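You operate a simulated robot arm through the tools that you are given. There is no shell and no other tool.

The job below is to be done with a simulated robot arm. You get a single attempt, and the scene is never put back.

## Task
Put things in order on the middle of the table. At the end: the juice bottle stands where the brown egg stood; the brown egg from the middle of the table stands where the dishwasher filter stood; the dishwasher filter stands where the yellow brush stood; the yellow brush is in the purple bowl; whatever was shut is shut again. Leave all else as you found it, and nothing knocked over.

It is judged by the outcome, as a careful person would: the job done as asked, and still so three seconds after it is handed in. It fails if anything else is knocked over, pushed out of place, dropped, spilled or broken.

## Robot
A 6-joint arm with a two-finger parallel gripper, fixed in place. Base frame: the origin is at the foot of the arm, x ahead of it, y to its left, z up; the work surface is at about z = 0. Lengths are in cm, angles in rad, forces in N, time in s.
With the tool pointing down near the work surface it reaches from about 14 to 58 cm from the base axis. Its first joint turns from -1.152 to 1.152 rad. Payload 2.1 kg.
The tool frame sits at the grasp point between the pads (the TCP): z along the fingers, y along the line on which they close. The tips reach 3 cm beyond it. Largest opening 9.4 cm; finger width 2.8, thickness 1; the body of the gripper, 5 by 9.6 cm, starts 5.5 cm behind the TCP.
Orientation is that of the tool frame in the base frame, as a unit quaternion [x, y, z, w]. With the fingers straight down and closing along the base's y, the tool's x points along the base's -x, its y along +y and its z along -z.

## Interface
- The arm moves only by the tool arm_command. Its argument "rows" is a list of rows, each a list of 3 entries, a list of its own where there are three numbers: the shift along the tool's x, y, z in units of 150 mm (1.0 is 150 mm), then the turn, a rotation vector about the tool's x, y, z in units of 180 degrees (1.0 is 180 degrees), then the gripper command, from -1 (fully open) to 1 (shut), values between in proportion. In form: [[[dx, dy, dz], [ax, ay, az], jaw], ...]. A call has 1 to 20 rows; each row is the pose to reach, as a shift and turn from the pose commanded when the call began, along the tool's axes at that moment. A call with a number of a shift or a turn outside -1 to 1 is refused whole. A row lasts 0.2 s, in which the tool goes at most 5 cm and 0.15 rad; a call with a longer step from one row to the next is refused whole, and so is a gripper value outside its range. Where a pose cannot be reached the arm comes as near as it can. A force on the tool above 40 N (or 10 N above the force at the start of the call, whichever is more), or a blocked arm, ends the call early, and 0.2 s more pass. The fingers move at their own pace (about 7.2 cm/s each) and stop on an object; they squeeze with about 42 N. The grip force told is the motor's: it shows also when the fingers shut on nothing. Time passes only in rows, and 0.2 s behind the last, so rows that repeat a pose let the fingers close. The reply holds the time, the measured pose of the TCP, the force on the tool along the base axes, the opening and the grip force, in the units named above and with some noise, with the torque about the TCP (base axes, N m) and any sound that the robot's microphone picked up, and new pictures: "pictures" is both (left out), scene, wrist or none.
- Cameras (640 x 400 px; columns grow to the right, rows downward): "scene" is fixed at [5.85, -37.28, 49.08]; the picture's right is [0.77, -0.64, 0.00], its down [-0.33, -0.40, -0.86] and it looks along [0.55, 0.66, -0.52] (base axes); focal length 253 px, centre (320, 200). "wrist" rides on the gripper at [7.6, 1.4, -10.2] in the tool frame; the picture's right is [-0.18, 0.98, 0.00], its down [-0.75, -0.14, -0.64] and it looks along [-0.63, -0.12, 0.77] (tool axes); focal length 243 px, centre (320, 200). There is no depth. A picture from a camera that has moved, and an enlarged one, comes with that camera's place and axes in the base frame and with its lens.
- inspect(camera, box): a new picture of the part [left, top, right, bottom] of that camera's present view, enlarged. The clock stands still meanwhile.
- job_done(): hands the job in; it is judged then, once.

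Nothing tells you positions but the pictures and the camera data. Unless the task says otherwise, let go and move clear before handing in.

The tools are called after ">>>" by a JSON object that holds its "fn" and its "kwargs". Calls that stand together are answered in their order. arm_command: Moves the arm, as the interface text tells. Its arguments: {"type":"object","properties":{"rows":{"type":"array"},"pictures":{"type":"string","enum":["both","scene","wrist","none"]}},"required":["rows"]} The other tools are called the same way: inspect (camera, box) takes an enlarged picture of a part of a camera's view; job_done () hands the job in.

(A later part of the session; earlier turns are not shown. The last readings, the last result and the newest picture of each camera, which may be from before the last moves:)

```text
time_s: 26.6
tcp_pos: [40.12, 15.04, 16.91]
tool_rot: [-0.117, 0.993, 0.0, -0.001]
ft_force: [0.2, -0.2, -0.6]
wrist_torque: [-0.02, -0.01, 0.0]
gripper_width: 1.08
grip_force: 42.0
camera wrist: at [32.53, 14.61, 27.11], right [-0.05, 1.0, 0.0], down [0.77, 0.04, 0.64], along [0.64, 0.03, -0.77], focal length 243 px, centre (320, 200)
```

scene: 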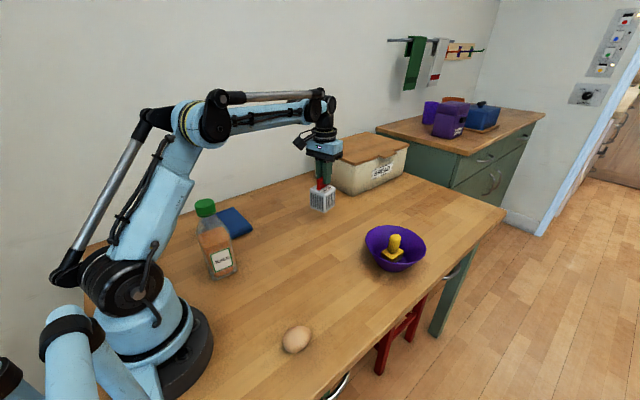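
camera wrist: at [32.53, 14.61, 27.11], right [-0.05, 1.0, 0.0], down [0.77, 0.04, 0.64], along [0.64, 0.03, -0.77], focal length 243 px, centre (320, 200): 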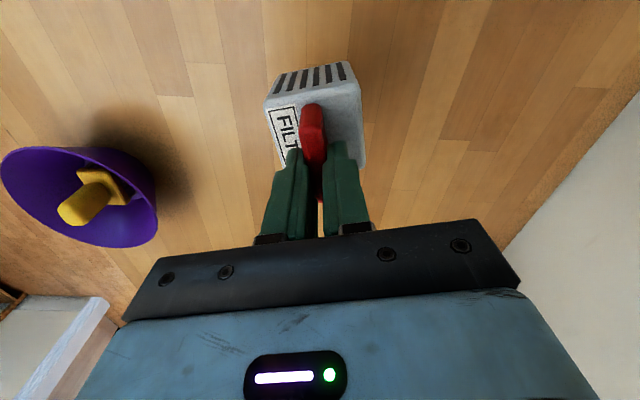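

It's stable. I'll finish the lateral move and lower partway.

>>> {"fn": "arm_command", "kwargs": {"rows": [[[0.03, 0.008, 0], [0, 0, 0], 1], [[0.11, 0.03, 0], [0, 0, 0], 1], [[0.22, 0.058, 0], [0, 0, 0], 1], [[0.32, 0.085, 0], [0, 0, 0], 1], [[0.365, 0.097, 0], [0, 0, 0], 1], [[0.377, 0.1, 0.05], [0, 0, 0], 1], [[0.377, 0.1, 0.12], [0, 0, 0], 1], [[0.377, 0.1, 0.19], [0, 0, 0], 1], [[0.377, 0.1, 0.22], [0, 0, 0], 1], [[0.377, 0.1, 0.22], [0, 0, 0], 1]]}}

>>> {"fn": "inspect", "kwargs": {"camera": "scene", "box": [230, 150, 340, 260]}}

>>> {"fn": "inspect", "kwargs": {"camera": "wrist", "box": [240, 40, 400, 250]}}

```text
time_s: 28.8
tcp_pos: [34.42, 15.09, 13.56]
tool_rot: [-0.117, 0.993, 0.0, 0.0]
ft_force: [-0.3, -0.6, -1.3]
wrist_torque: [0.01, -0.03, 0.0]
gripper_width: 1.12
grip_force: 41.8
camera wrist: at [26.71, 14.75, 23.79], right [-0.05, 1.0, 0.0], down [0.77, 0.04, 0.64], along [0.64, 0.03, -0.77], focal length 243 px, centre (320, 200)
```

scene: 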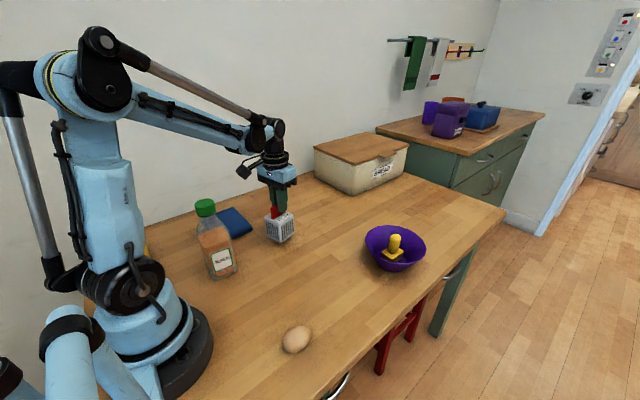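
wrist: 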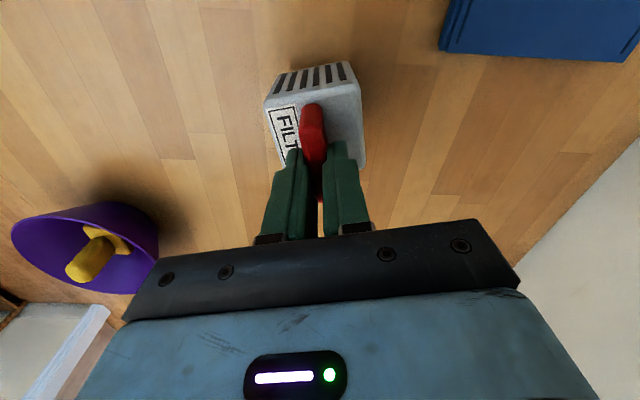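

```text
3.64 times, centred on (285, 205) of scene
camera zoom: at [5.85, -37.28, 49.08], right [0.77, -0.64, 0.0], down [-0.33, -0.4, -0.86], along [0.55, 0.66, -0.52], focal length 919 px, centre (447, 182)
```

zoom: 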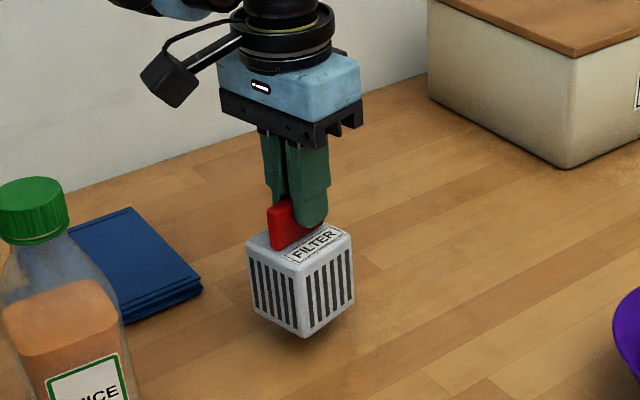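

```text
1.90 times, centred on (320, 145) of wrist
camera zoom: at [26.71, 14.75, 23.79], right [-0.05, 1.0, 0.0], down [0.77, 0.04, 0.64], along [0.64, 0.03, -0.77], focal length 462 px, centre (320, 305)
```

zoom: 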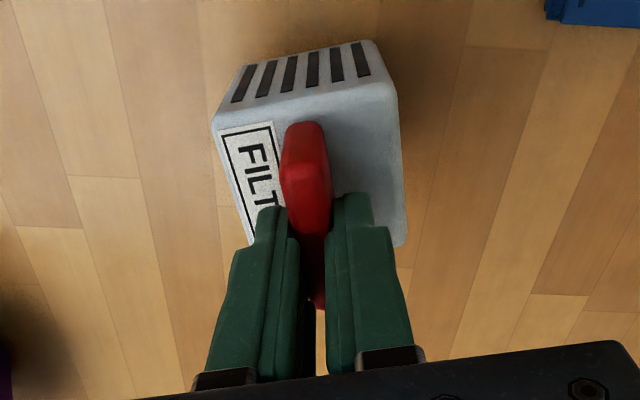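

The filter is over the spot with its bottom about 2 cm up. I'll lower it gently until it touches.

>>> {"fn": "arm_command", "kwargs": {"rows": [[[0, 0, 0.02], [0, 0, 0], 1], [[0, 0, 0.04], [0, 0, 0], 1], [[0, 0, 0.06], [0, 0, 0], 1], [[0, 0, 0.07], [0, 0, 0], 1]], "pictures": "none"}}

>>> {"fn": "inspect", "kwargs": {"camera": "scene", "box": [250, 190, 320, 260]}}

```text
time_s: 29.8
tcp_pos: [34.39, 15.11, 12.48]
tool_rot: [-0.117, 0.993, -0.001, -0.001]
ft_force: [0.1, 0.4, -1.5]
wrist_torque: [0.0, -0.03, 0.0]
gripper_width: 1.11
grip_force: 42.4
```

```text
5.71 times, centred on (285, 225) of scene
camera zoom: at [5.85, -37.28, 49.08], right [0.77, -0.64, 0.0], down [-0.33, -0.4, -0.86], along [0.55, 0.66, -0.52], focal length 1444 px, centre (520, 57)
```

zoom: 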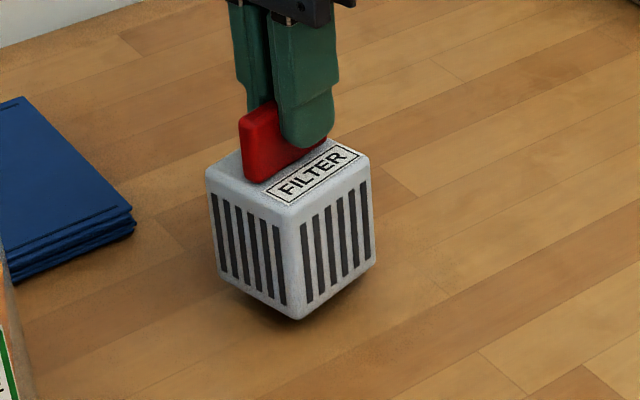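

>>> {"fn": "arm_command", "kwargs": {"rows": [[[0, 0, 0.01], [0, 0, 0], 1], [[0, 0, 0.02], [0, 0, 0], 1], [[0, 0, 0.027], [0, 0, 0], 1]], "pictures": "none"}}

>>> {"fn": "inspect", "kwargs": {"camera": "scene", "box": [250, 190, 320, 260]}}

```text
time_s: 30.6
tcp_pos: [34.38, 15.16, 12.17]
tool_rot: [-0.116, 0.993, 0.001, 0.0]
ft_force: [-0.3, 1.5, -0.2]
wrist_torque: [-0.01, -0.02, 0.02]
gripper_width: 1.07
grip_force: 42.2
```

```text
5.71 times, centred on (285, 225) of scene
camera zoom: at [5.85, -37.28, 49.08], right [0.77, -0.64, 0.0], down [-0.33, -0.4, -0.86], along [0.55, 0.66, -0.52], focal length 1444 px, centre (520, 57)
```

zoom: 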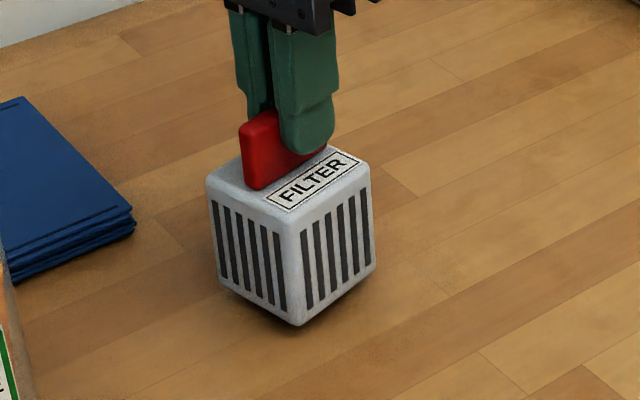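

>>> {"fn": "arm_command", "kwargs": {"rows": [[[0, 0, 0.01], [0, 0, 0], 1], [[0, 0, 0.02], [0, 0, 0], 1], [[0, 0, 0.026], [0, 0, 0], 1]], "pictures": "none"}}

>>> {"fn": "inspect", "kwargs": {"camera": "scene", "box": [250, 190, 320, 260]}}

```text
time_s: 31.4
tcp_pos: [34.37, 15.13, 11.68]
tool_rot: [-0.116, 0.993, 0.0, -0.001]
ft_force: [-0.4, 1.5, -1.5]
wrist_torque: [0.02, -0.03, 0.01]
gripper_width: 1.1
grip_force: 41.7
```

```text
5.71 times, centred on (285, 225) of scene
camera zoom: at [5.85, -37.28, 49.08], right [0.77, -0.64, 0.0], down [-0.33, -0.4, -0.86], along [0.55, 0.66, -0.52], focal length 1444 px, centre (520, 57)
```

zoom: 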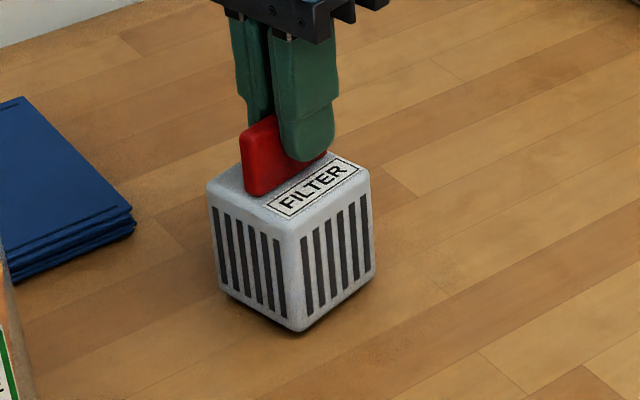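

>>> {"fn": "arm_command", "kwargs": {"rows": [[[0, 0, 0.008], [0, 0, 0], 1], [[0, 0, 0.014], [0, 0, 0], 1], [[0, 0, 0.014], [0, 0, 0], 1]], "pictures": "none"}}

>>> {"fn": "inspect", "kwargs": {"camera": "scene", "box": [250, 190, 320, 260]}}

```text
time_s: 32.2
tcp_pos: [34.4, 15.07, 11.56]
tool_rot: [-0.117, 0.993, 0.0, -0.001]
ft_force: [0.7, 0.0, -0.9]
wrist_torque: [0.02, 0.01, 0.0]
gripper_width: 1.11
grip_force: 42.2
```

```text
5.71 times, centred on (285, 225) of scene
camera zoom: at [5.85, -37.28, 49.08], right [0.77, -0.64, 0.0], down [-0.33, -0.4, -0.86], along [0.55, 0.66, -0.52], focal length 1444 px, centre (520, 57)
```

zoom: 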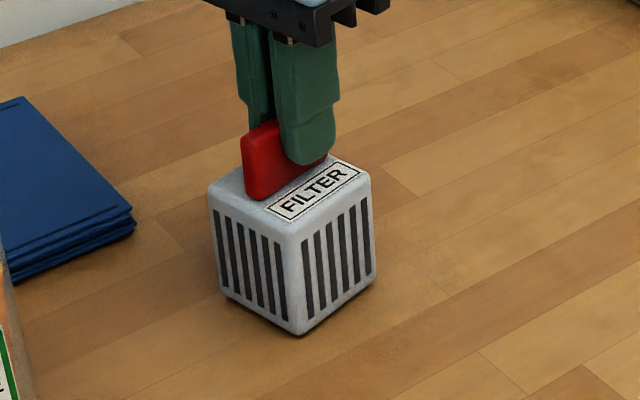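

>>> {"fn": "arm_command", "kwargs": {"rows": [[[0, 0, 0.007], [0, 0, 0], 1], [[0, 0, 0.014], [0, 0, 0], 1], [[0, 0, 0.014], [0, 0, 0], 1]], "pictures": "none"}}

>>> {"fn": "inspect", "kwargs": {"camera": "scene", "box": [250, 190, 320, 260]}}

```text
time_s: 33.0
tcp_pos: [34.42, 15.1, 11.3]
tool_rot: [-0.118, 0.993, 0.0, -0.001]
ft_force: [-1.4, -1.5, 15.6]
wrist_torque: [0.04, -0.05, -0.04]
gripper_width: 1.15
grip_force: 42.5
```

```text
5.71 times, centred on (285, 225) of scene
camera zoom: at [5.84, -37.28, 49.08], right [0.77, -0.64, 0.0], down [-0.33, -0.4, -0.86], along [0.55, 0.66, -0.52], focal length 1444 px, centre (520, 57)
```

zoom: 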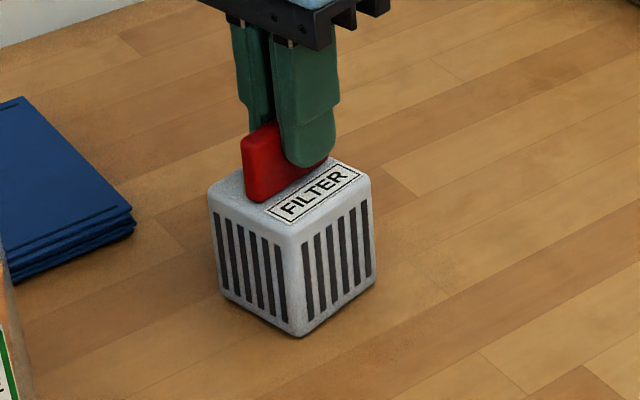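

It has touched the table. I'll release the handle and check.

>>> {"fn": "arm_command", "kwargs": {"rows": [[[0, 0, -0.005], [0, 0, 0], 0.8], [[0, 0, -0.005], [0, 0, 0], 0.5], [[0, 0, -0.005], [0, 0, 0], 0.1], [[0, 0, -0.005], [0, 0, 0], 0.0], [[0, 0, -0.005], [0, 0, 0], 0.0]]}}

>>> {"fn": "inspect", "kwargs": {"camera": "scene", "box": [250, 190, 320, 260]}}

```text
time_s: 34.2
tcp_pos: [34.51, 15.19, 11.42]
tool_rot: [-0.117, 0.993, 0.0, -0.001]
ft_force: [-0.8, 0.5, -0.1]
wrist_torque: [-0.01, -0.03, -0.07]
gripper_width: 4.68
grip_force: 0.0
camera wrist: at [26.69, 14.74, 21.64], right [-0.05, 1.0, 0.0], down [0.77, 0.04, 0.64], along [0.64, 0.03, -0.77], focal length 243 px, centre (320, 200)
```

scene: 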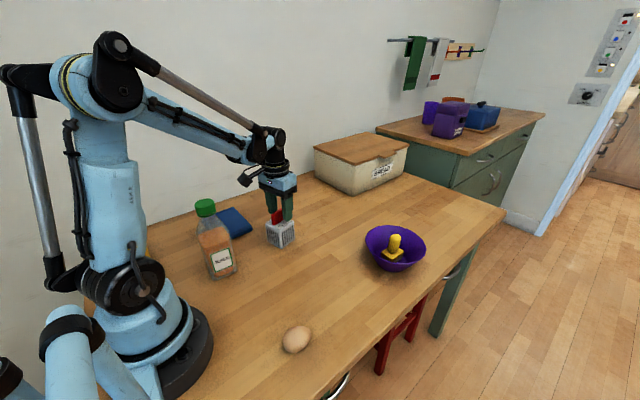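
wrist: 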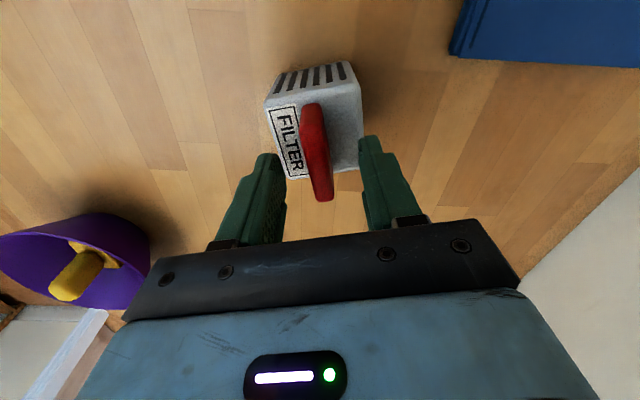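

```text
5.71 times, centred on (285, 225) of scene
camera zoom: at [5.85, -37.28, 49.08], right [0.77, -0.64, 0.0], down [-0.33, -0.4, -0.86], along [0.55, 0.66, -0.52], focal length 1444 px, centre (520, 57)
```

zoom: 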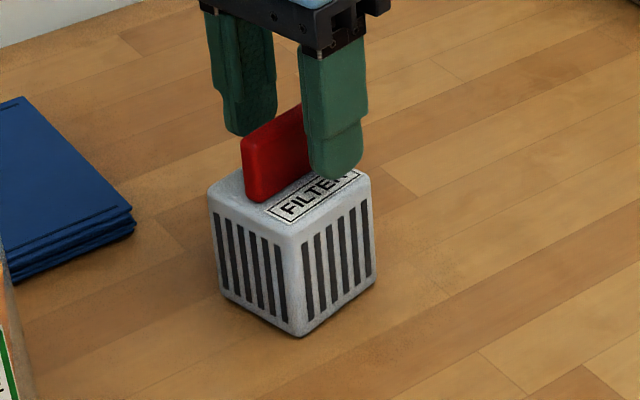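

The filter stands on the table, released. I'll rise, turn the gripper back and check its position.

>>> {"fn": "arm_command", "kwargs": {"rows": [[[0, 0, -0.05], [0, 0, 0], 0.0], [[0, 0, -0.15], [0, 0, 0], 0.0], [[0, 0, -0.32], [0, 0, 0], 0.0], [[0, 0, -0.52], [0, 0, 0], -0.5], [[0, 0, -0.72], [0, 0, 0.035], -1], [[0, 0, -0.9], [0, 0, 0.075], -1], [[0, 0, -0.9], [0, 0, 0.075], -1]]}}

>>> {"fn": "inspect", "kwargs": {"camera": "wrist", "box": [240, 20, 400, 150]}}

```text
time_s: 35.8
tcp_pos: [34.49, 15.15, 24.9]
tool_rot: [0.002, 1.0, 0.0, -0.001]
ft_force: [0.5, 0.2, -0.2]
wrist_torque: [0.0, -0.03, 0.02]
gripper_width: 9.41
grip_force: 0.0
camera wrist: at [26.79, 16.63, 35.17], right [0.19, 0.98, 0.0], down [0.75, -0.14, 0.64], along [0.63, -0.12, -0.77], focal length 243 px, centre (320, 200)
```

scene: 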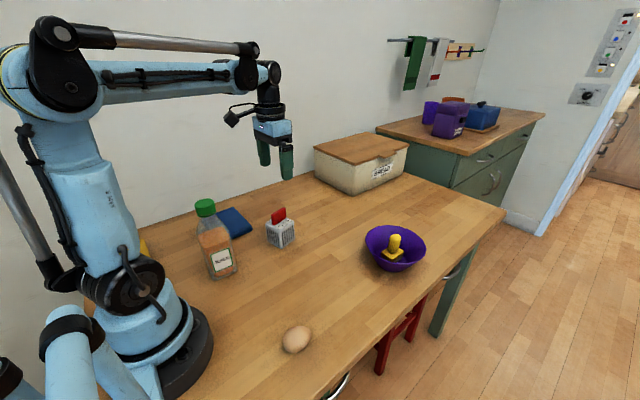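
wrist: 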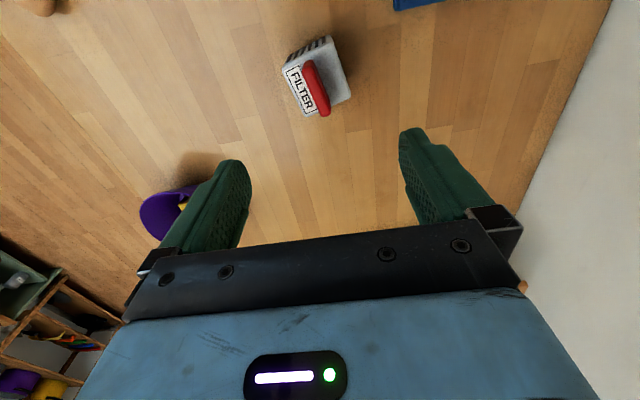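

```text
3.08 times, centred on (320, 85) of wrist
camera zoom: at [26.79, 16.63, 35.17], right [0.19, 0.98, 0.0], down [0.75, -0.14, 0.64], along [0.63, -0.12, -0.77], focal length 746 px, centre (320, 554)
```

zoom: 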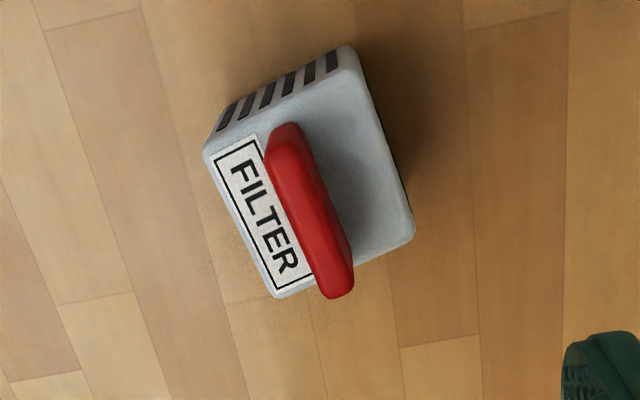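

The filter stands at (33.8, 15.0), which matches the brush's old spot. Next I'll move over to the egg.

>>> {"fn": "arm_command", "kwargs": {"rows": [[[0.05, -0.12, 0], [0, 0, 0], -1], [[0.13, -0.33, 0], [0, 0, 0], -1], [[0.22, -0.56, 0], [0, 0, 0], -1], [[0.31, -0.78, 0], [0, 0, 0], -1], [[0.38, -0.95, 0], [0, 0, 0], -1], [[0.4, -1.0, 0], [0, 0, 0], -1]], "pictures": "none"}}

>>> {"fn": "arm_command", "kwargs": {"rows": [[[0.06, -0.1, 0], [0, 0, 0], -1], [[0.17, -0.27, 0], [0, 0, 0], -1], [[0.3, -0.47, 0], [0, 0, 0], -1], [[0.43, -0.67, 0], [0, 0, 0], -1], [[0.53, -0.84, 0], [0, 0, 0], -1], [[0.57, -0.9, 0], [0, 0, 0], -1], [[0.57, -0.9, 0], [0, 0, 0], -1]]}}

```text
time_s: 37.2
tcp_pos: [28.31, 0.04, 24.84]
tool_rot: [0.002, 1.0, 0.0, 0.0]
ft_force: [0.2, 0.0, 0.2]
wrist_torque: [-0.04, -0.02, -0.01]
gripper_width: 9.41
grip_force: 0.1
```

```text
time_s: 38.8
tcp_pos: [19.84, -13.35, 24.81]
tool_rot: [0.001, 1.0, 0.0, -0.001]
ft_force: [0.3, -0.7, -0.5]
wrist_torque: [-0.01, -0.01, 0.02]
gripper_width: 9.39
grip_force: 0.0
camera wrist: at [12.23, -11.95, 35.15], right [0.19, 0.98, 0.0], down [0.75, -0.14, 0.64], along [0.63, -0.12, -0.77], focal length 243 px, centre (320, 200)
```

scene: 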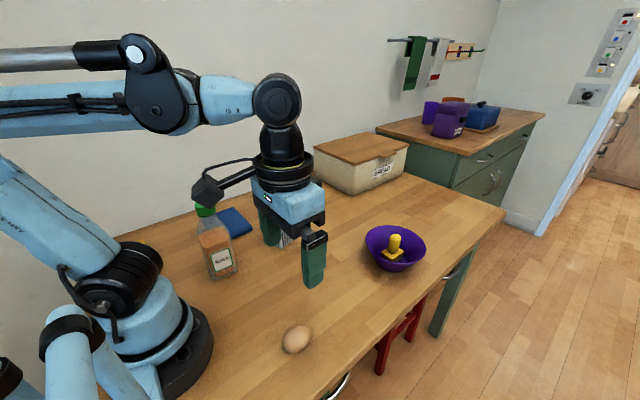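
wrist: 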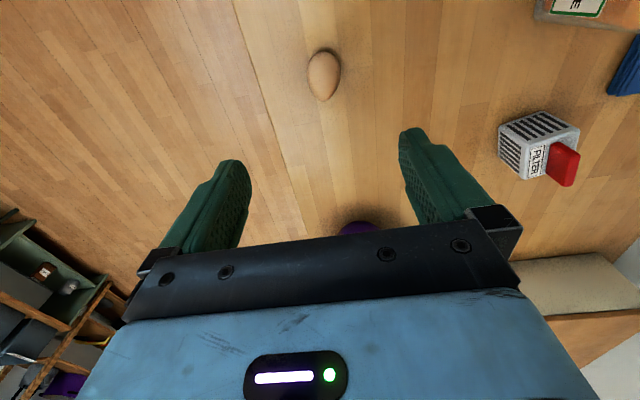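

>>> {"fn": "inspect", "kwargs": {"camera": "wrist", "box": [272, 35, 376, 115]}}

>>> {"fn": "inspect", "kwargs": {"camera": "scene", "box": [260, 300, 340, 370]}}

```text
5.00 times, centred on (324, 75) of wrist
camera zoom: at [12.23, -11.95, 35.15], right [0.19, 0.98, 0.0], down [0.75, -0.14, 0.64], along [0.63, -0.12, -0.77], focal length 1213 px, centre (300, 825)
```

zoom: 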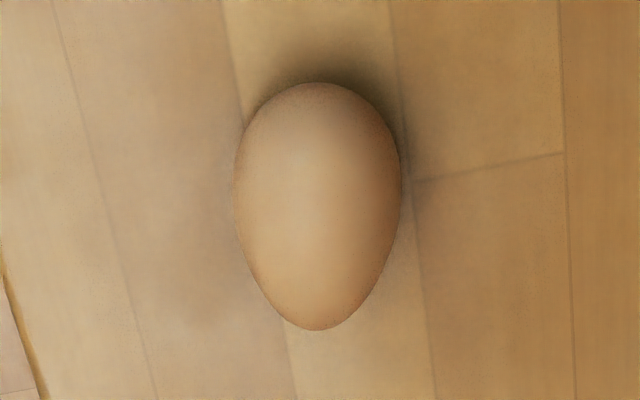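

```text
5.71 times, centred on (300, 335) of scene
camera zoom: at [5.85, -37.28, 49.08], right [0.77, -0.64, 0.0], down [-0.33, -0.4, -0.86], along [0.55, 0.66, -0.52], focal length 1444 px, centre (434, -571)
```

zoom: 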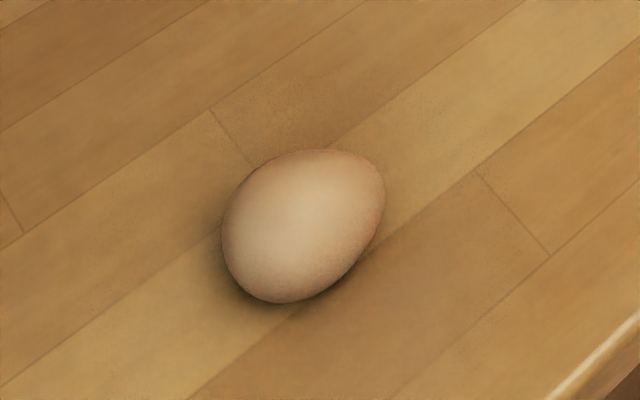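

The egg lies on its side at about (19.8, -12.9). It is about 5.6 × 4.2 cm, with its long axis near x, turned about -10°. I'll align the gripper across it and come lower for a closer check.

>>> {"fn": "arm_command", "kwargs": {"rows": [[[0.01, 0.01, 0.12], [0, 0, 0.027], -1], [[0.02, 0.025, 0.3], [0, 0, 0.053], -1], [[0.025, 0.033, 0.5], [0, 0, 0.053], -1], [[0.025, 0.033, 0.7], [0, 0, 0.053], -1], [[0.025, 0.033, 0.8], [0, 0, 0.053], -1], [[0.025, 0.033, 0.8], [0, 0, 0.053], -1]]}}

>>> {"fn": "inspect", "kwargs": {"camera": "wrist", "box": [220, 20, 420, 220]}}

```text
time_s: 40.2
tcp_pos: [19.36, -12.84, 12.79]
tool_rot: [0.084, 0.996, 0.0, 0.0]
ft_force: [-0.4, 0.0, -0.3]
wrist_torque: [0.0, 0.0, 0.04]
gripper_width: 9.39
grip_force: 0.0
camera wrist: at [12.18, -10.22, 23.11], right [0.35, 0.94, 0.0], down [0.72, -0.26, 0.64], along [0.6, -0.22, -0.77], focal length 243 px, centre (320, 200)
```

scene: 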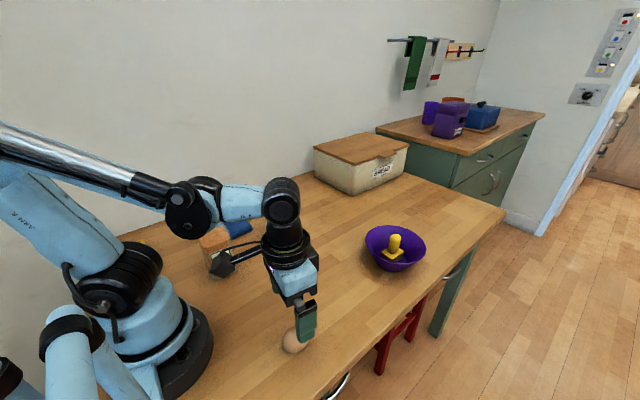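
wrist: 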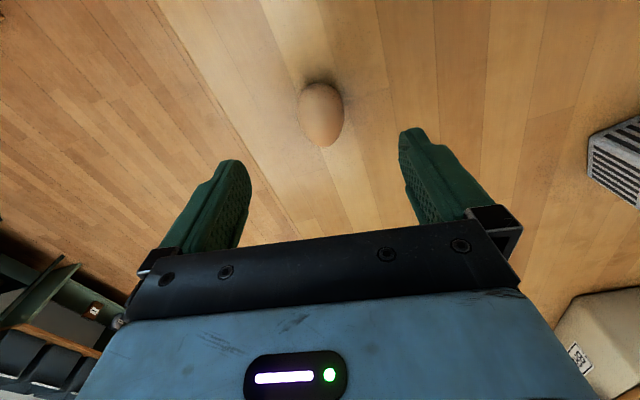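

```text
2.00 times, centred on (320, 120) of wrist
camera zoom: at [12.18, -10.22, 23.11], right [0.35, 0.94, 0.0], down [0.72, -0.26, 0.64], along [0.6, -0.22, -0.77], focal length 485 px, centre (320, 360)
```

zoom: 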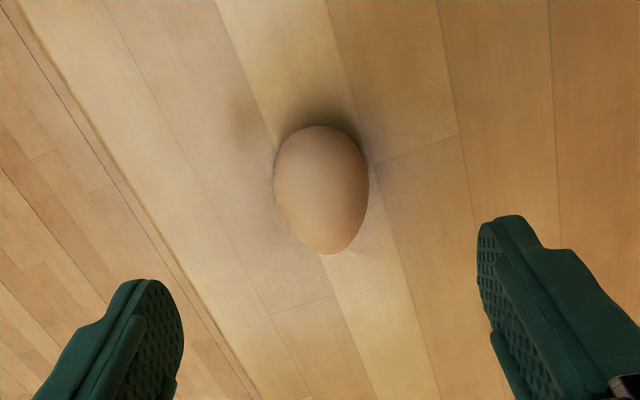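

The egg's widest section is at (19.4, -12.8), right under the gripper. I'll lower with the tips just above the table, straddling the egg.

>>> {"fn": "arm_command", "kwargs": {"rows": [[[-0.008, 0, 0.12], [0, 0, 0.012], -1], [[-0.008, 0, 0.26], [0, 0, 0.012], -1], [[-0.008, 0, 0.4], [0, 0, 0.012], -1], [[-0.008, 0, 0.5], [0, 0, 0.012], -1], [[-0.008, 0, 0.57], [0, 0, 0.012], -1], [[-0.008, 0, 0.61], [0, 0, 0.012], -1], [[-0.008, 0, 0.62], [0, 0, 0.012], -1], [[-0.008, 0, 0.62], [0, 0, 0.012], -1]]}}

>>> {"fn": "inspect", "kwargs": {"camera": "wrist", "box": [200, 60, 440, 230]}}

>>> {"fn": "inspect", "kwargs": {"camera": "scene", "box": [240, 260, 360, 370]}}

```text
time_s: 42.0
tcp_pos: [19.53, -12.89, 3.62]
tool_rot: [0.104, 0.995, 0.0, 0.0]
ft_force: [-0.7, -0.1, 0.0]
wrist_torque: [0.02, -0.01, 0.01]
gripper_width: 9.42
grip_force: 0.0
camera wrist: at [12.44, -9.91, 13.8], right [0.38, 0.92, 0.0], down [0.71, -0.29, 0.64], along [0.59, -0.24, -0.77], focal length 243 px, centre (320, 200)
```

scene: 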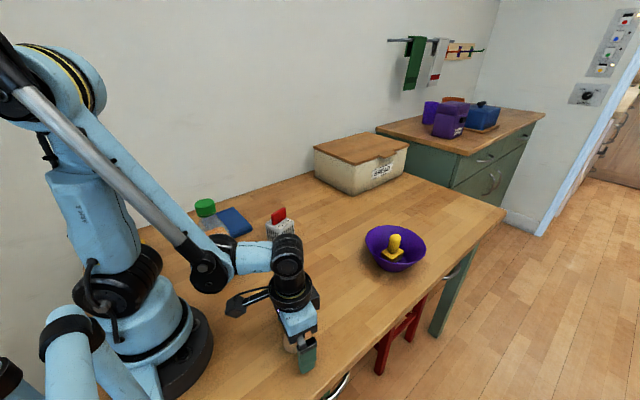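
wrist: 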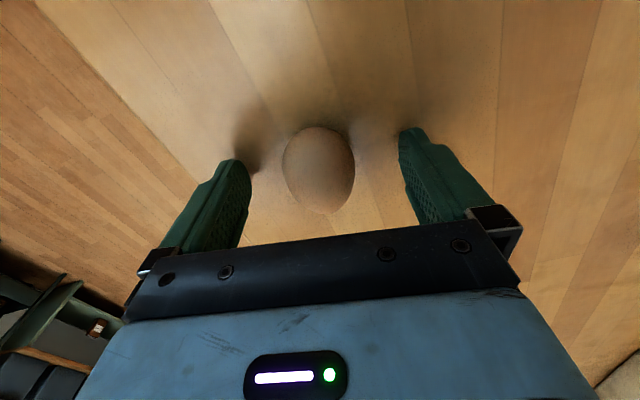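

```text
2.35 times, centred on (320, 145) of wrist
camera zoom: at [12.44, -9.91, 13.8], right [0.38, 0.92, 0.0], down [0.71, -0.29, 0.64], along [0.59, -0.24, -0.77], focal length 571 px, centre (320, 329)
```

zoom: 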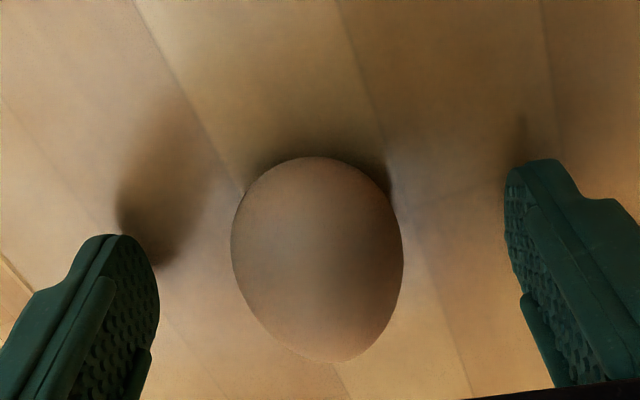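

```text
3.64 times, centred on (300, 315) of scene
camera zoom: at [5.85, -37.28, 49.08], right [0.77, -0.64, 0.0], down [-0.33, -0.4, -0.86], along [0.55, 0.66, -0.52], focal length 919 px, centre (393, -218)
```

zoom: 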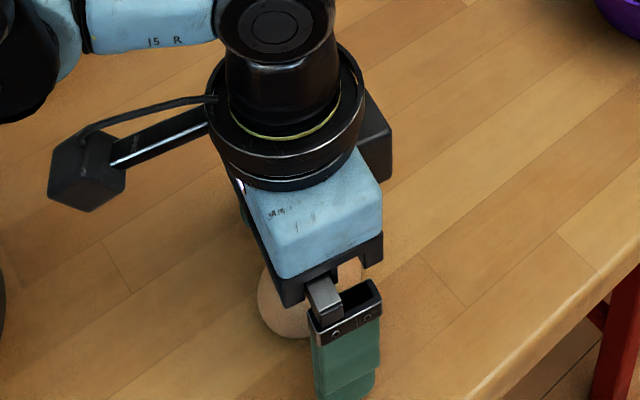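

The egg is centred between the fingers. I'll close gradually to about its width and watch the force.

>>> {"fn": "arm_command", "kwargs": {"rows": [[[0, 0, 0], [0, 0, 0], -0.4], [[0, 0, 0], [0, 0, 0], -0.1], [[0, 0, 0], [0, 0, 0], 0.02], [[0, 0, 0], [0, 0, 0], 0.07], [[0, 0, 0], [0, 0, 0], 0.11], [[0, 0, 0], [0, 0, 0], 0.13], [[0, 0, 0], [0, 0, 0], 0.13]], "pictures": "wrist"}}

```text
time_s: 43.6
tcp_pos: [19.54, -12.86, 3.61]
tool_rot: [0.103, 0.995, 0.0, -0.001]
ft_force: [0.1, 0.5, 0.6]
wrist_torque: [-0.04, 0.02, 0.03]
gripper_width: 4.19
grip_force: 1.2
camera wrist: at [12.44, -9.91, 13.81], right [0.38, 0.92, 0.0], down [0.71, -0.29, 0.64], along [0.59, -0.24, -0.77], focal length 243 px, centre (320, 200)
```

wrist: 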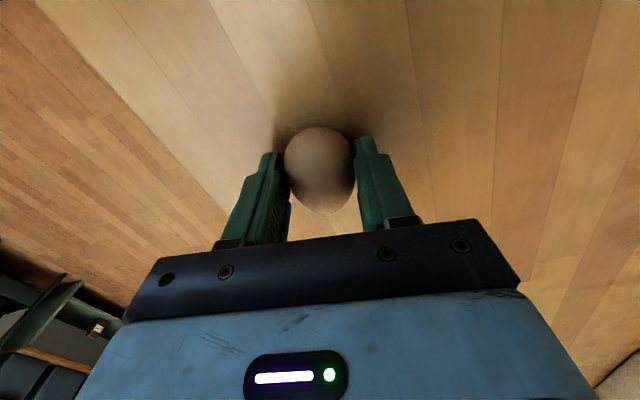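

The fingers just touch the egg (4.19 cm, 1 N). I'll raise the squeeze moderately and see what force results.

>>> {"fn": "arm_command", "kwargs": {"rows": [[[0, 0, 0], [0, 0, 0], 0.18], [[0, 0, 0], [0, 0, 0], 0.25], [[0, 0, 0], [0, 0, 0], 0.3], [[0, 0, 0], [0, 0, 0], 0.3]], "pictures": "none"}}

```text
time_s: 44.6
tcp_pos: [19.61, -12.87, 3.55]
tool_rot: [0.103, 0.995, 0.0, 0.0]
ft_force: [0.0, 0.3, 0.0]
wrist_torque: [0.0, -0.02, -0.02]
gripper_width: 4.11
grip_force: 41.9
```

It's gripped at 4.1 cm. I'll lift a little and check that the egg comes along.

>>> {"fn": "arm_command", "kwargs": {"rows": [[[0, 0, -0.02], [0, 0, 0], 0.3], [[0, 0, -0.06], [0, 0, 0], 0.3], [[0, 0, -0.1], [0, 0, 0], 0.3], [[0, 0, -0.12], [0, 0, 0], 0.3]]}}

>>> {"fn": "inspect", "kwargs": {"camera": "wrist", "box": [200, 60, 440, 230]}}

```text
time_s: 45.6
tcp_pos: [19.76, -12.81, 5.45]
tool_rot: [0.103, 0.995, 0.001, 0.0]
ft_force: [-0.7, 0.3, 0.3]
wrist_torque: [0.01, -0.02, 0.03]
gripper_width: 4.13
grip_force: 41.8
camera wrist: at [12.45, -9.91, 15.65], right [0.38, 0.92, 0.0], down [0.71, -0.29, 0.64], along [0.59, -0.24, -0.77], focal length 243 px, centre (320, 200)
```

scene: 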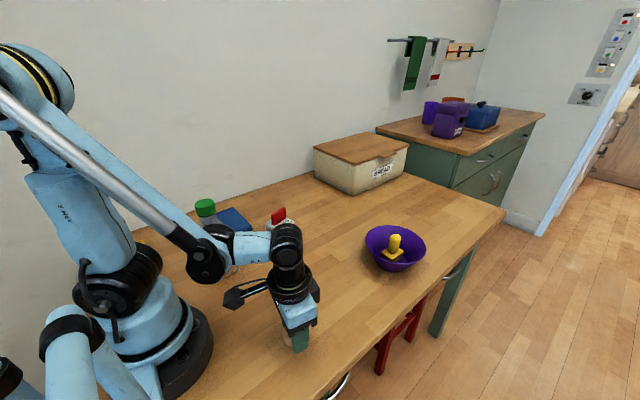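
wrist: 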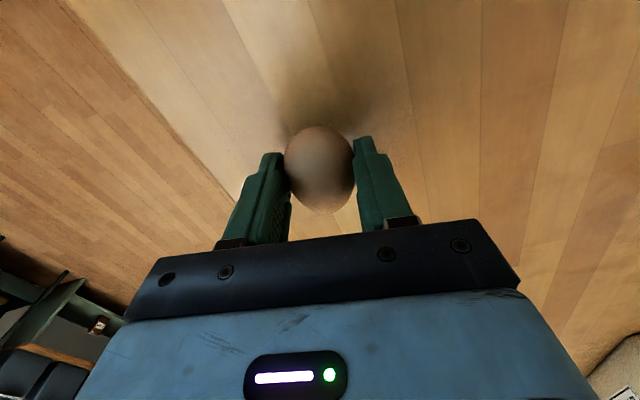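

```text
2.35 times, centred on (320, 145) of wrist
camera zoom: at [12.45, -9.91, 15.65], right [0.38, 0.92, 0.0], down [0.71, -0.29, 0.64], along [0.59, -0.24, -0.77], focal length 571 px, centre (320, 329)
```

zoom: 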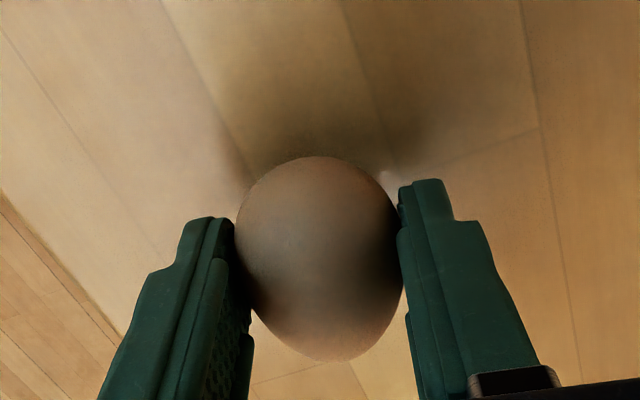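

The egg is held firmly. I'll lift it high and carry it toward the filter's old spot.

>>> {"fn": "arm_command", "kwargs": {"rows": [[[0, 0, -0.05], [0, 0, 0], 0.3], [[0, 0, -0.18], [0, 0, 0], 0.3], [[0, 0, -0.35], [0, 0, 0], 0.3], [[0, 0, -0.52], [0, 0, 0], 0.3], [[0, 0, -0.68], [0, 0, 0], 0.3], [[0, 0, -0.78], [0, 0, 0], 0.3], [[0, 0, -0.8], [0, 0, 0], 0.3]], "pictures": "none"}}

```text
time_s: 47.2
tcp_pos: [19.49, -12.71, 17.33]
tool_rot: [0.102, 0.995, 0.0, 0.0]
ft_force: [0.4, -0.6, -1.4]
wrist_torque: [0.02, 0.0, 0.0]
gripper_width: 4.1
grip_force: 42.1
```

>>> {"fn": "arm_command", "kwargs": {"rows": [[[-0.04, 0.055, 0], [0, 0, 0], 0.3], [[-0.13, 0.175, 0], [0, 0, 0], 0.3], [[-0.25, 0.335, 0], [0, 0, 0], 0.3], [[-0.37, 0.497, 0], [0, 0, 0], 0.3], [[-0.49, 0.658, 0], [0, 0, 0], 0.3], [[-0.6, 0.806, 0], [0, 0, 0], 0.3], [[-0.67, 0.9, 0], [0, 0, 0], 0.3], [[-0.691, 0.928, 0], [0, 0, 0], 0.3]], "pictures": "wrist"}}

```text
time_s: 49.0
tcp_pos: [32.69, -1.37, 17.22]
tool_rot: [0.103, 0.995, 0.0, -0.001]
ft_force: [-0.2, 0.0, -0.7]
wrist_torque: [0.02, -0.01, 0.01]
gripper_width: 4.12
grip_force: 42.4
camera wrist: at [25.43, 1.59, 27.61], right [0.38, 0.92, 0.0], down [0.71, -0.29, 0.64], along [0.59, -0.25, -0.77], focal length 243 px, centre (320, 200)
```

wrist: 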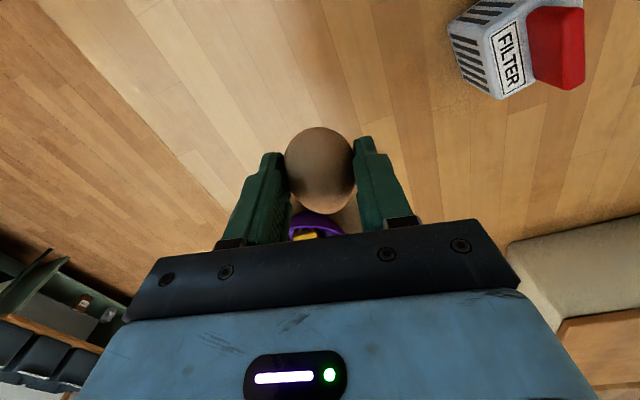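

>>> {"fn": "arm_command", "kwargs": {"rows": [[[-0.04, 0.058, 0], [0, 0, 0], 0.3], [[-0.13, 0.188, 0], [0, 0, 0], 0.3], [[-0.24, 0.347, 0], [0, 0, 0], 0.3], [[-0.35, 0.507, 0], [0, 0, 0], 0.3], [[-0.45, 0.651, 0], [0, 0, 0], 0.3], [[-0.51, 0.738, 0], [0, 0, 0], 0.3], [[-0.523, 0.757, 0], [0, 0, 0], 0.3]], "pictures": "none"}}

>>> {"fn": "arm_command", "kwargs": {"rows": [[[-0.04, 0.058, 0], [0, 0, 0], 0.3], [[-0.12, 0.177, 0], [0, 0, 0], 0.3], [[-0.22, 0.324, 0], [0, 0, 0], 0.3], [[-0.31, 0.456, 0], [0, 0, 0], 0.3], [[-0.365, 0.537, 0], [0, 0, 0], 0.3], [[-0.375, 0.552, 0], [0, 0, 0], 0.3], [[-0.375, 0.552, 0], [0, 0, 0], 0.3]]}}

```text
time_s: 50.6
tcp_pos: [42.53, 8.15, 17.5]
tool_rot: [0.104, 0.995, 0.0, 0.0]
ft_force: [-0.1, 0.3, -0.1]
wrist_torque: [0.0, 0.0, -0.02]
gripper_width: 4.11
grip_force: 42.3
```

```text
time_s: 52.2
tcp_pos: [49.78, 15.22, 17.43]
tool_rot: [0.102, 0.995, -0.001, -0.001]
ft_force: [-0.4, 0.1, -0.6]
wrist_torque: [0.0, -0.03, -0.01]
gripper_width: 4.11
grip_force: 42.0
camera wrist: at [42.59, 18.11, 27.63], right [0.38, 0.92, 0.0], down [0.71, -0.29, 0.64], along [0.59, -0.24, -0.77], focal length 243 px, centre (320, 200)
```

scene: 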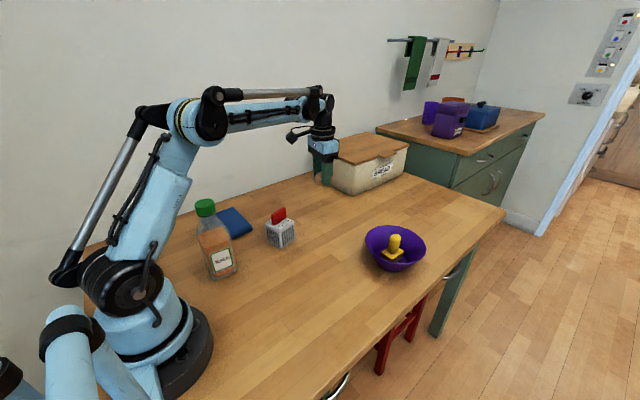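
wrist: 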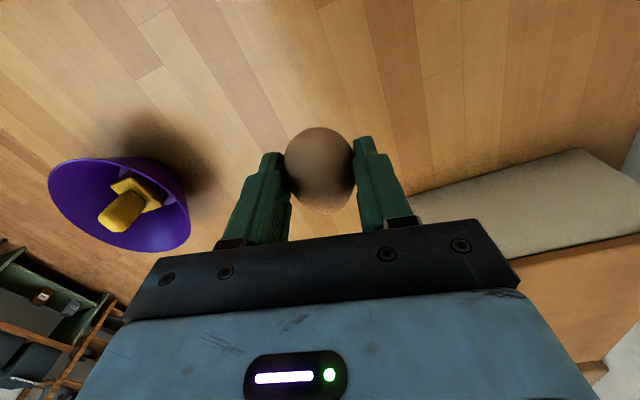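

I'm above the filter's old spot. I'll lower the egg to just above the table.

>>> {"fn": "arm_command", "kwargs": {"rows": [[[0, 0, 0.08], [0, 0, 0], 0.3], [[0, 0, 0.22], [0, 0, 0], 0.3], [[0, 0, 0.38], [0, 0, 0], 0.3], [[0, 0, 0.54], [0, 0, 0], 0.3], [[0, 0, 0.69], [0, 0, 0], 0.3], [[0, 0, 0.8], [0, 0, 0], 0.3], [[0, 0, 0.86], [0, 0, 0], 0.3], [[0, 0, 0.88], [0, 0, 0], 0.3], [[0, 0, 0.88], [0, 0, 0], 0.3]]}}

>>> {"fn": "inspect", "kwargs": {"camera": "scene", "box": [280, 170, 360, 240]}}

>>> {"fn": "inspect", "kwargs": {"camera": "wrist", "box": [200, 60, 440, 230]}}

```text
time_s: 54.2
tcp_pos: [49.79, 15.01, 4.24]
tool_rot: [0.103, 0.995, -0.001, 0.0]
ft_force: [0.4, 0.3, -1.7]
wrist_torque: [0.01, 0.02, 0.0]
gripper_width: 4.13
grip_force: 41.8
camera wrist: at [42.59, 18.04, 14.46], right [0.38, 0.92, 0.0], down [0.71, -0.29, 0.64], along [0.59, -0.24, -0.77], focal length 243 px, centre (320, 200)
```

scene: 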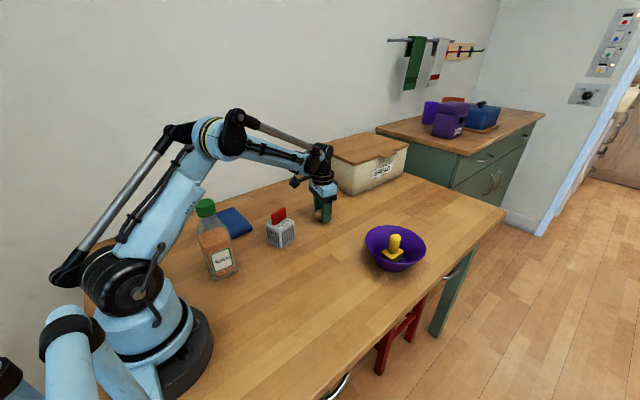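
wrist: 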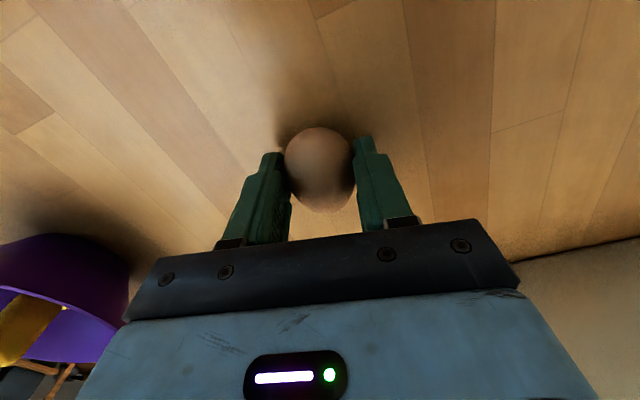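

```text
5.71 times, centred on (320, 205) of scene
camera zoom: at [5.85, -37.28, 49.08], right [0.77, -0.64, 0.0], down [-0.33, -0.4, -0.86], along [0.55, 0.66, -0.52], focal length 1444 px, centre (320, 171)
```

zoom: 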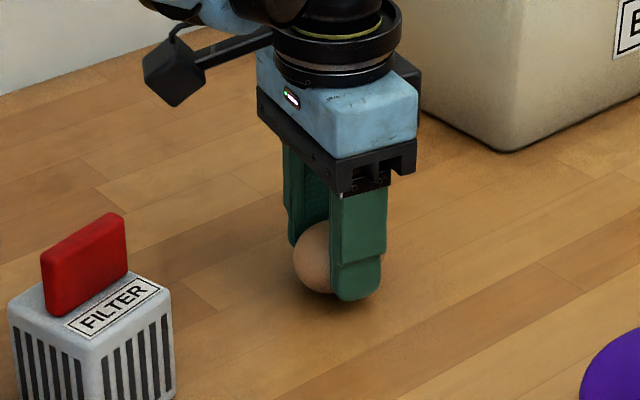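

```text
2.35 times, centred on (320, 145) of wrist
camera zoom: at [42.59, 18.04, 14.46], right [0.38, 0.92, 0.0], down [0.71, -0.29, 0.64], along [0.59, -0.24, -0.77], focal length 571 px, centre (320, 329)
```

zoom: 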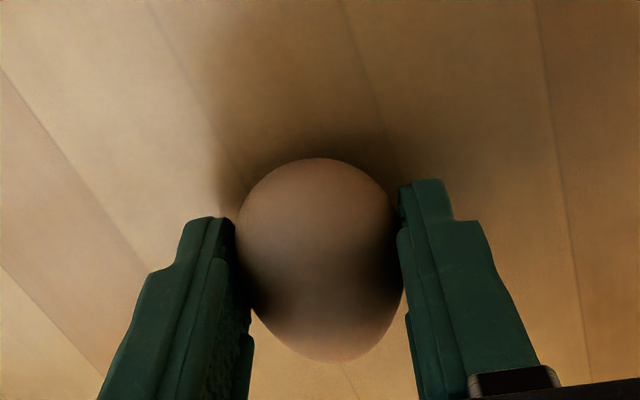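

The egg is about 0.6 cm up. I'll lower it gently to contact.

>>> {"fn": "arm_command", "kwargs": {"rows": [[[0, 0, 0.012], [0, 0, 0], 0.3], [[0, 0, 0.024], [0, 0, 0], 0.3], [[0, 0, 0.034], [0, 0, 0], 0.3], [[0, 0, 0.034], [0, 0, 0], 0.3]], "pictures": "none"}}

```text
time_s: 55.2
tcp_pos: [49.71, 15.12, 3.64]
tool_rot: [0.103, 0.995, 0.0, 0.0]
ft_force: [-0.1, 0.6, -0.3]
wrist_torque: [0.01, 0.01, 0.01]
gripper_width: 4.12
grip_force: 41.6
```

>>> {"fn": "arm_command", "kwargs": {"rows": [[[0, 0, 0.006], [0, 0, 0], 0.3], [[0, 0, 0.01], [0, 0, 0], 0.3], [[0, 0, 0.01], [0, 0, 0], 0.3]], "pictures": "none"}}

>>> {"fn": "inspect", "kwargs": {"camera": "scene", "box": [290, 190, 350, 240]}}

```text
time_s: 56.0
tcp_pos: [49.83, 15.13, 3.43]
tool_rot: [0.103, 0.995, 0.0, 0.0]
ft_force: [-1.5, 0.1, 5.2]
wrist_torque: [-0.02, -0.03, -0.01]
gripper_width: 4.12
grip_force: 42.1
```

```text
8.00 times, centred on (320, 215) of scene
camera zoom: at [5.84, -37.28, 49.08], right [0.77, -0.64, 0.0], down [-0.33, -0.4, -0.86], along [0.55, 0.66, -0.52], focal length 2021 px, centre (320, 80)
```

zoom: 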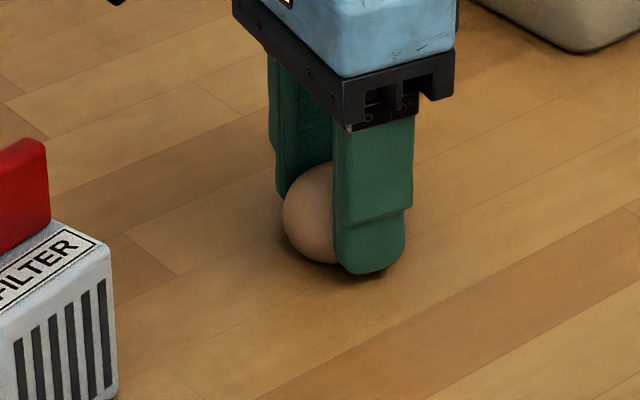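

The egg touches the table. I'll open slowly and symmetrically.

>>> {"fn": "arm_command", "kwargs": {"rows": [[[0, 0, 0], [0, 0, 0], 0.16], [[0, 0, 0], [0, 0, 0], 0.12], [[0, 0, 0], [0, 0, 0], 0.1], [[0, 0, 0], [0, 0, 0], 0.07], [[0, 0, 0], [0, 0, 0], 0.03], [[0, 0, 0], [0, 0, 0], -0.05], [[0, 0, 0], [0, 0, 0], -0.2], [[0, 0, 0], [0, 0, 0], -0.4], [[0, 0, 0], [0, 0, 0], -0.4]]}}

>>> {"fn": "inspect", "kwargs": {"camera": "wrist", "box": [200, 60, 440, 230]}}

>>> {"fn": "inspect", "kwargs": {"camera": "scene", "box": [290, 190, 350, 240]}}

```text
time_s: 58.0
tcp_pos: [49.71, 15.08, 3.5]
tool_rot: [0.103, 0.995, 0.001, 0.001]
ft_force: [0.2, -0.5, -0.6]
wrist_torque: [-0.03, 0.0, -0.01]
gripper_width: 6.61
grip_force: 0.0
camera wrist: at [42.61, 18.06, 13.78], right [0.38, 0.92, 0.0], down [0.71, -0.29, 0.64], along [0.59, -0.24, -0.77], focal length 243 px, centre (320, 200)
```

scene: 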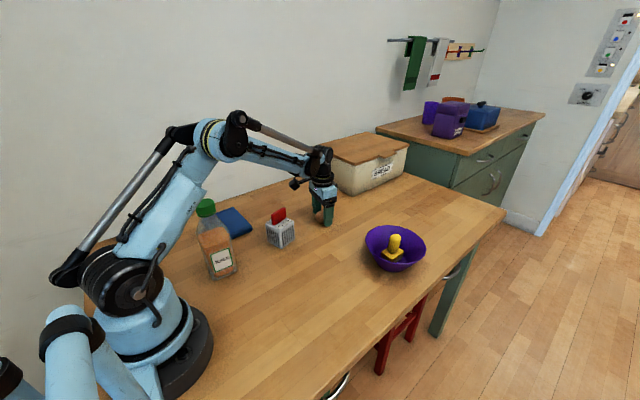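
wrist: 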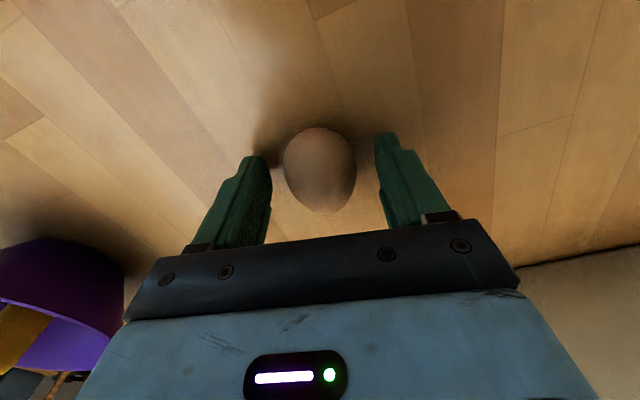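

```text
2.35 times, centred on (320, 145) of wrist
camera zoom: at [42.61, 18.06, 13.78], right [0.38, 0.92, 0.0], down [0.71, -0.29, 0.64], along [0.59, -0.24, -0.77], focal length 571 px, centre (320, 329)
```

zoom: 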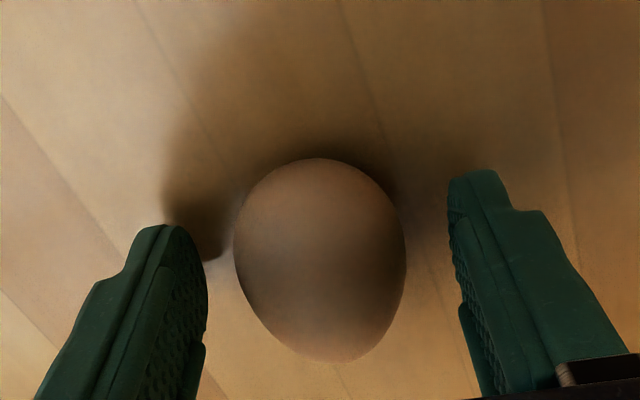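

```text
8.00 times, centred on (320, 215) of scene
camera zoom: at [5.85, -37.28, 49.08], right [0.77, -0.64, 0.0], down [-0.33, -0.4, -0.86], along [0.55, 0.66, -0.52], focal length 2021 px, centre (320, 80)
```

zoom: 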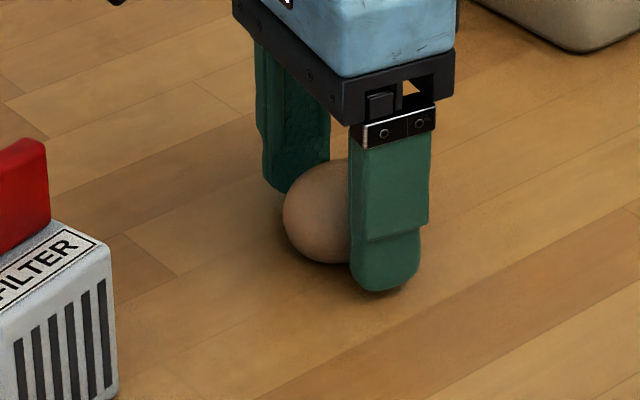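

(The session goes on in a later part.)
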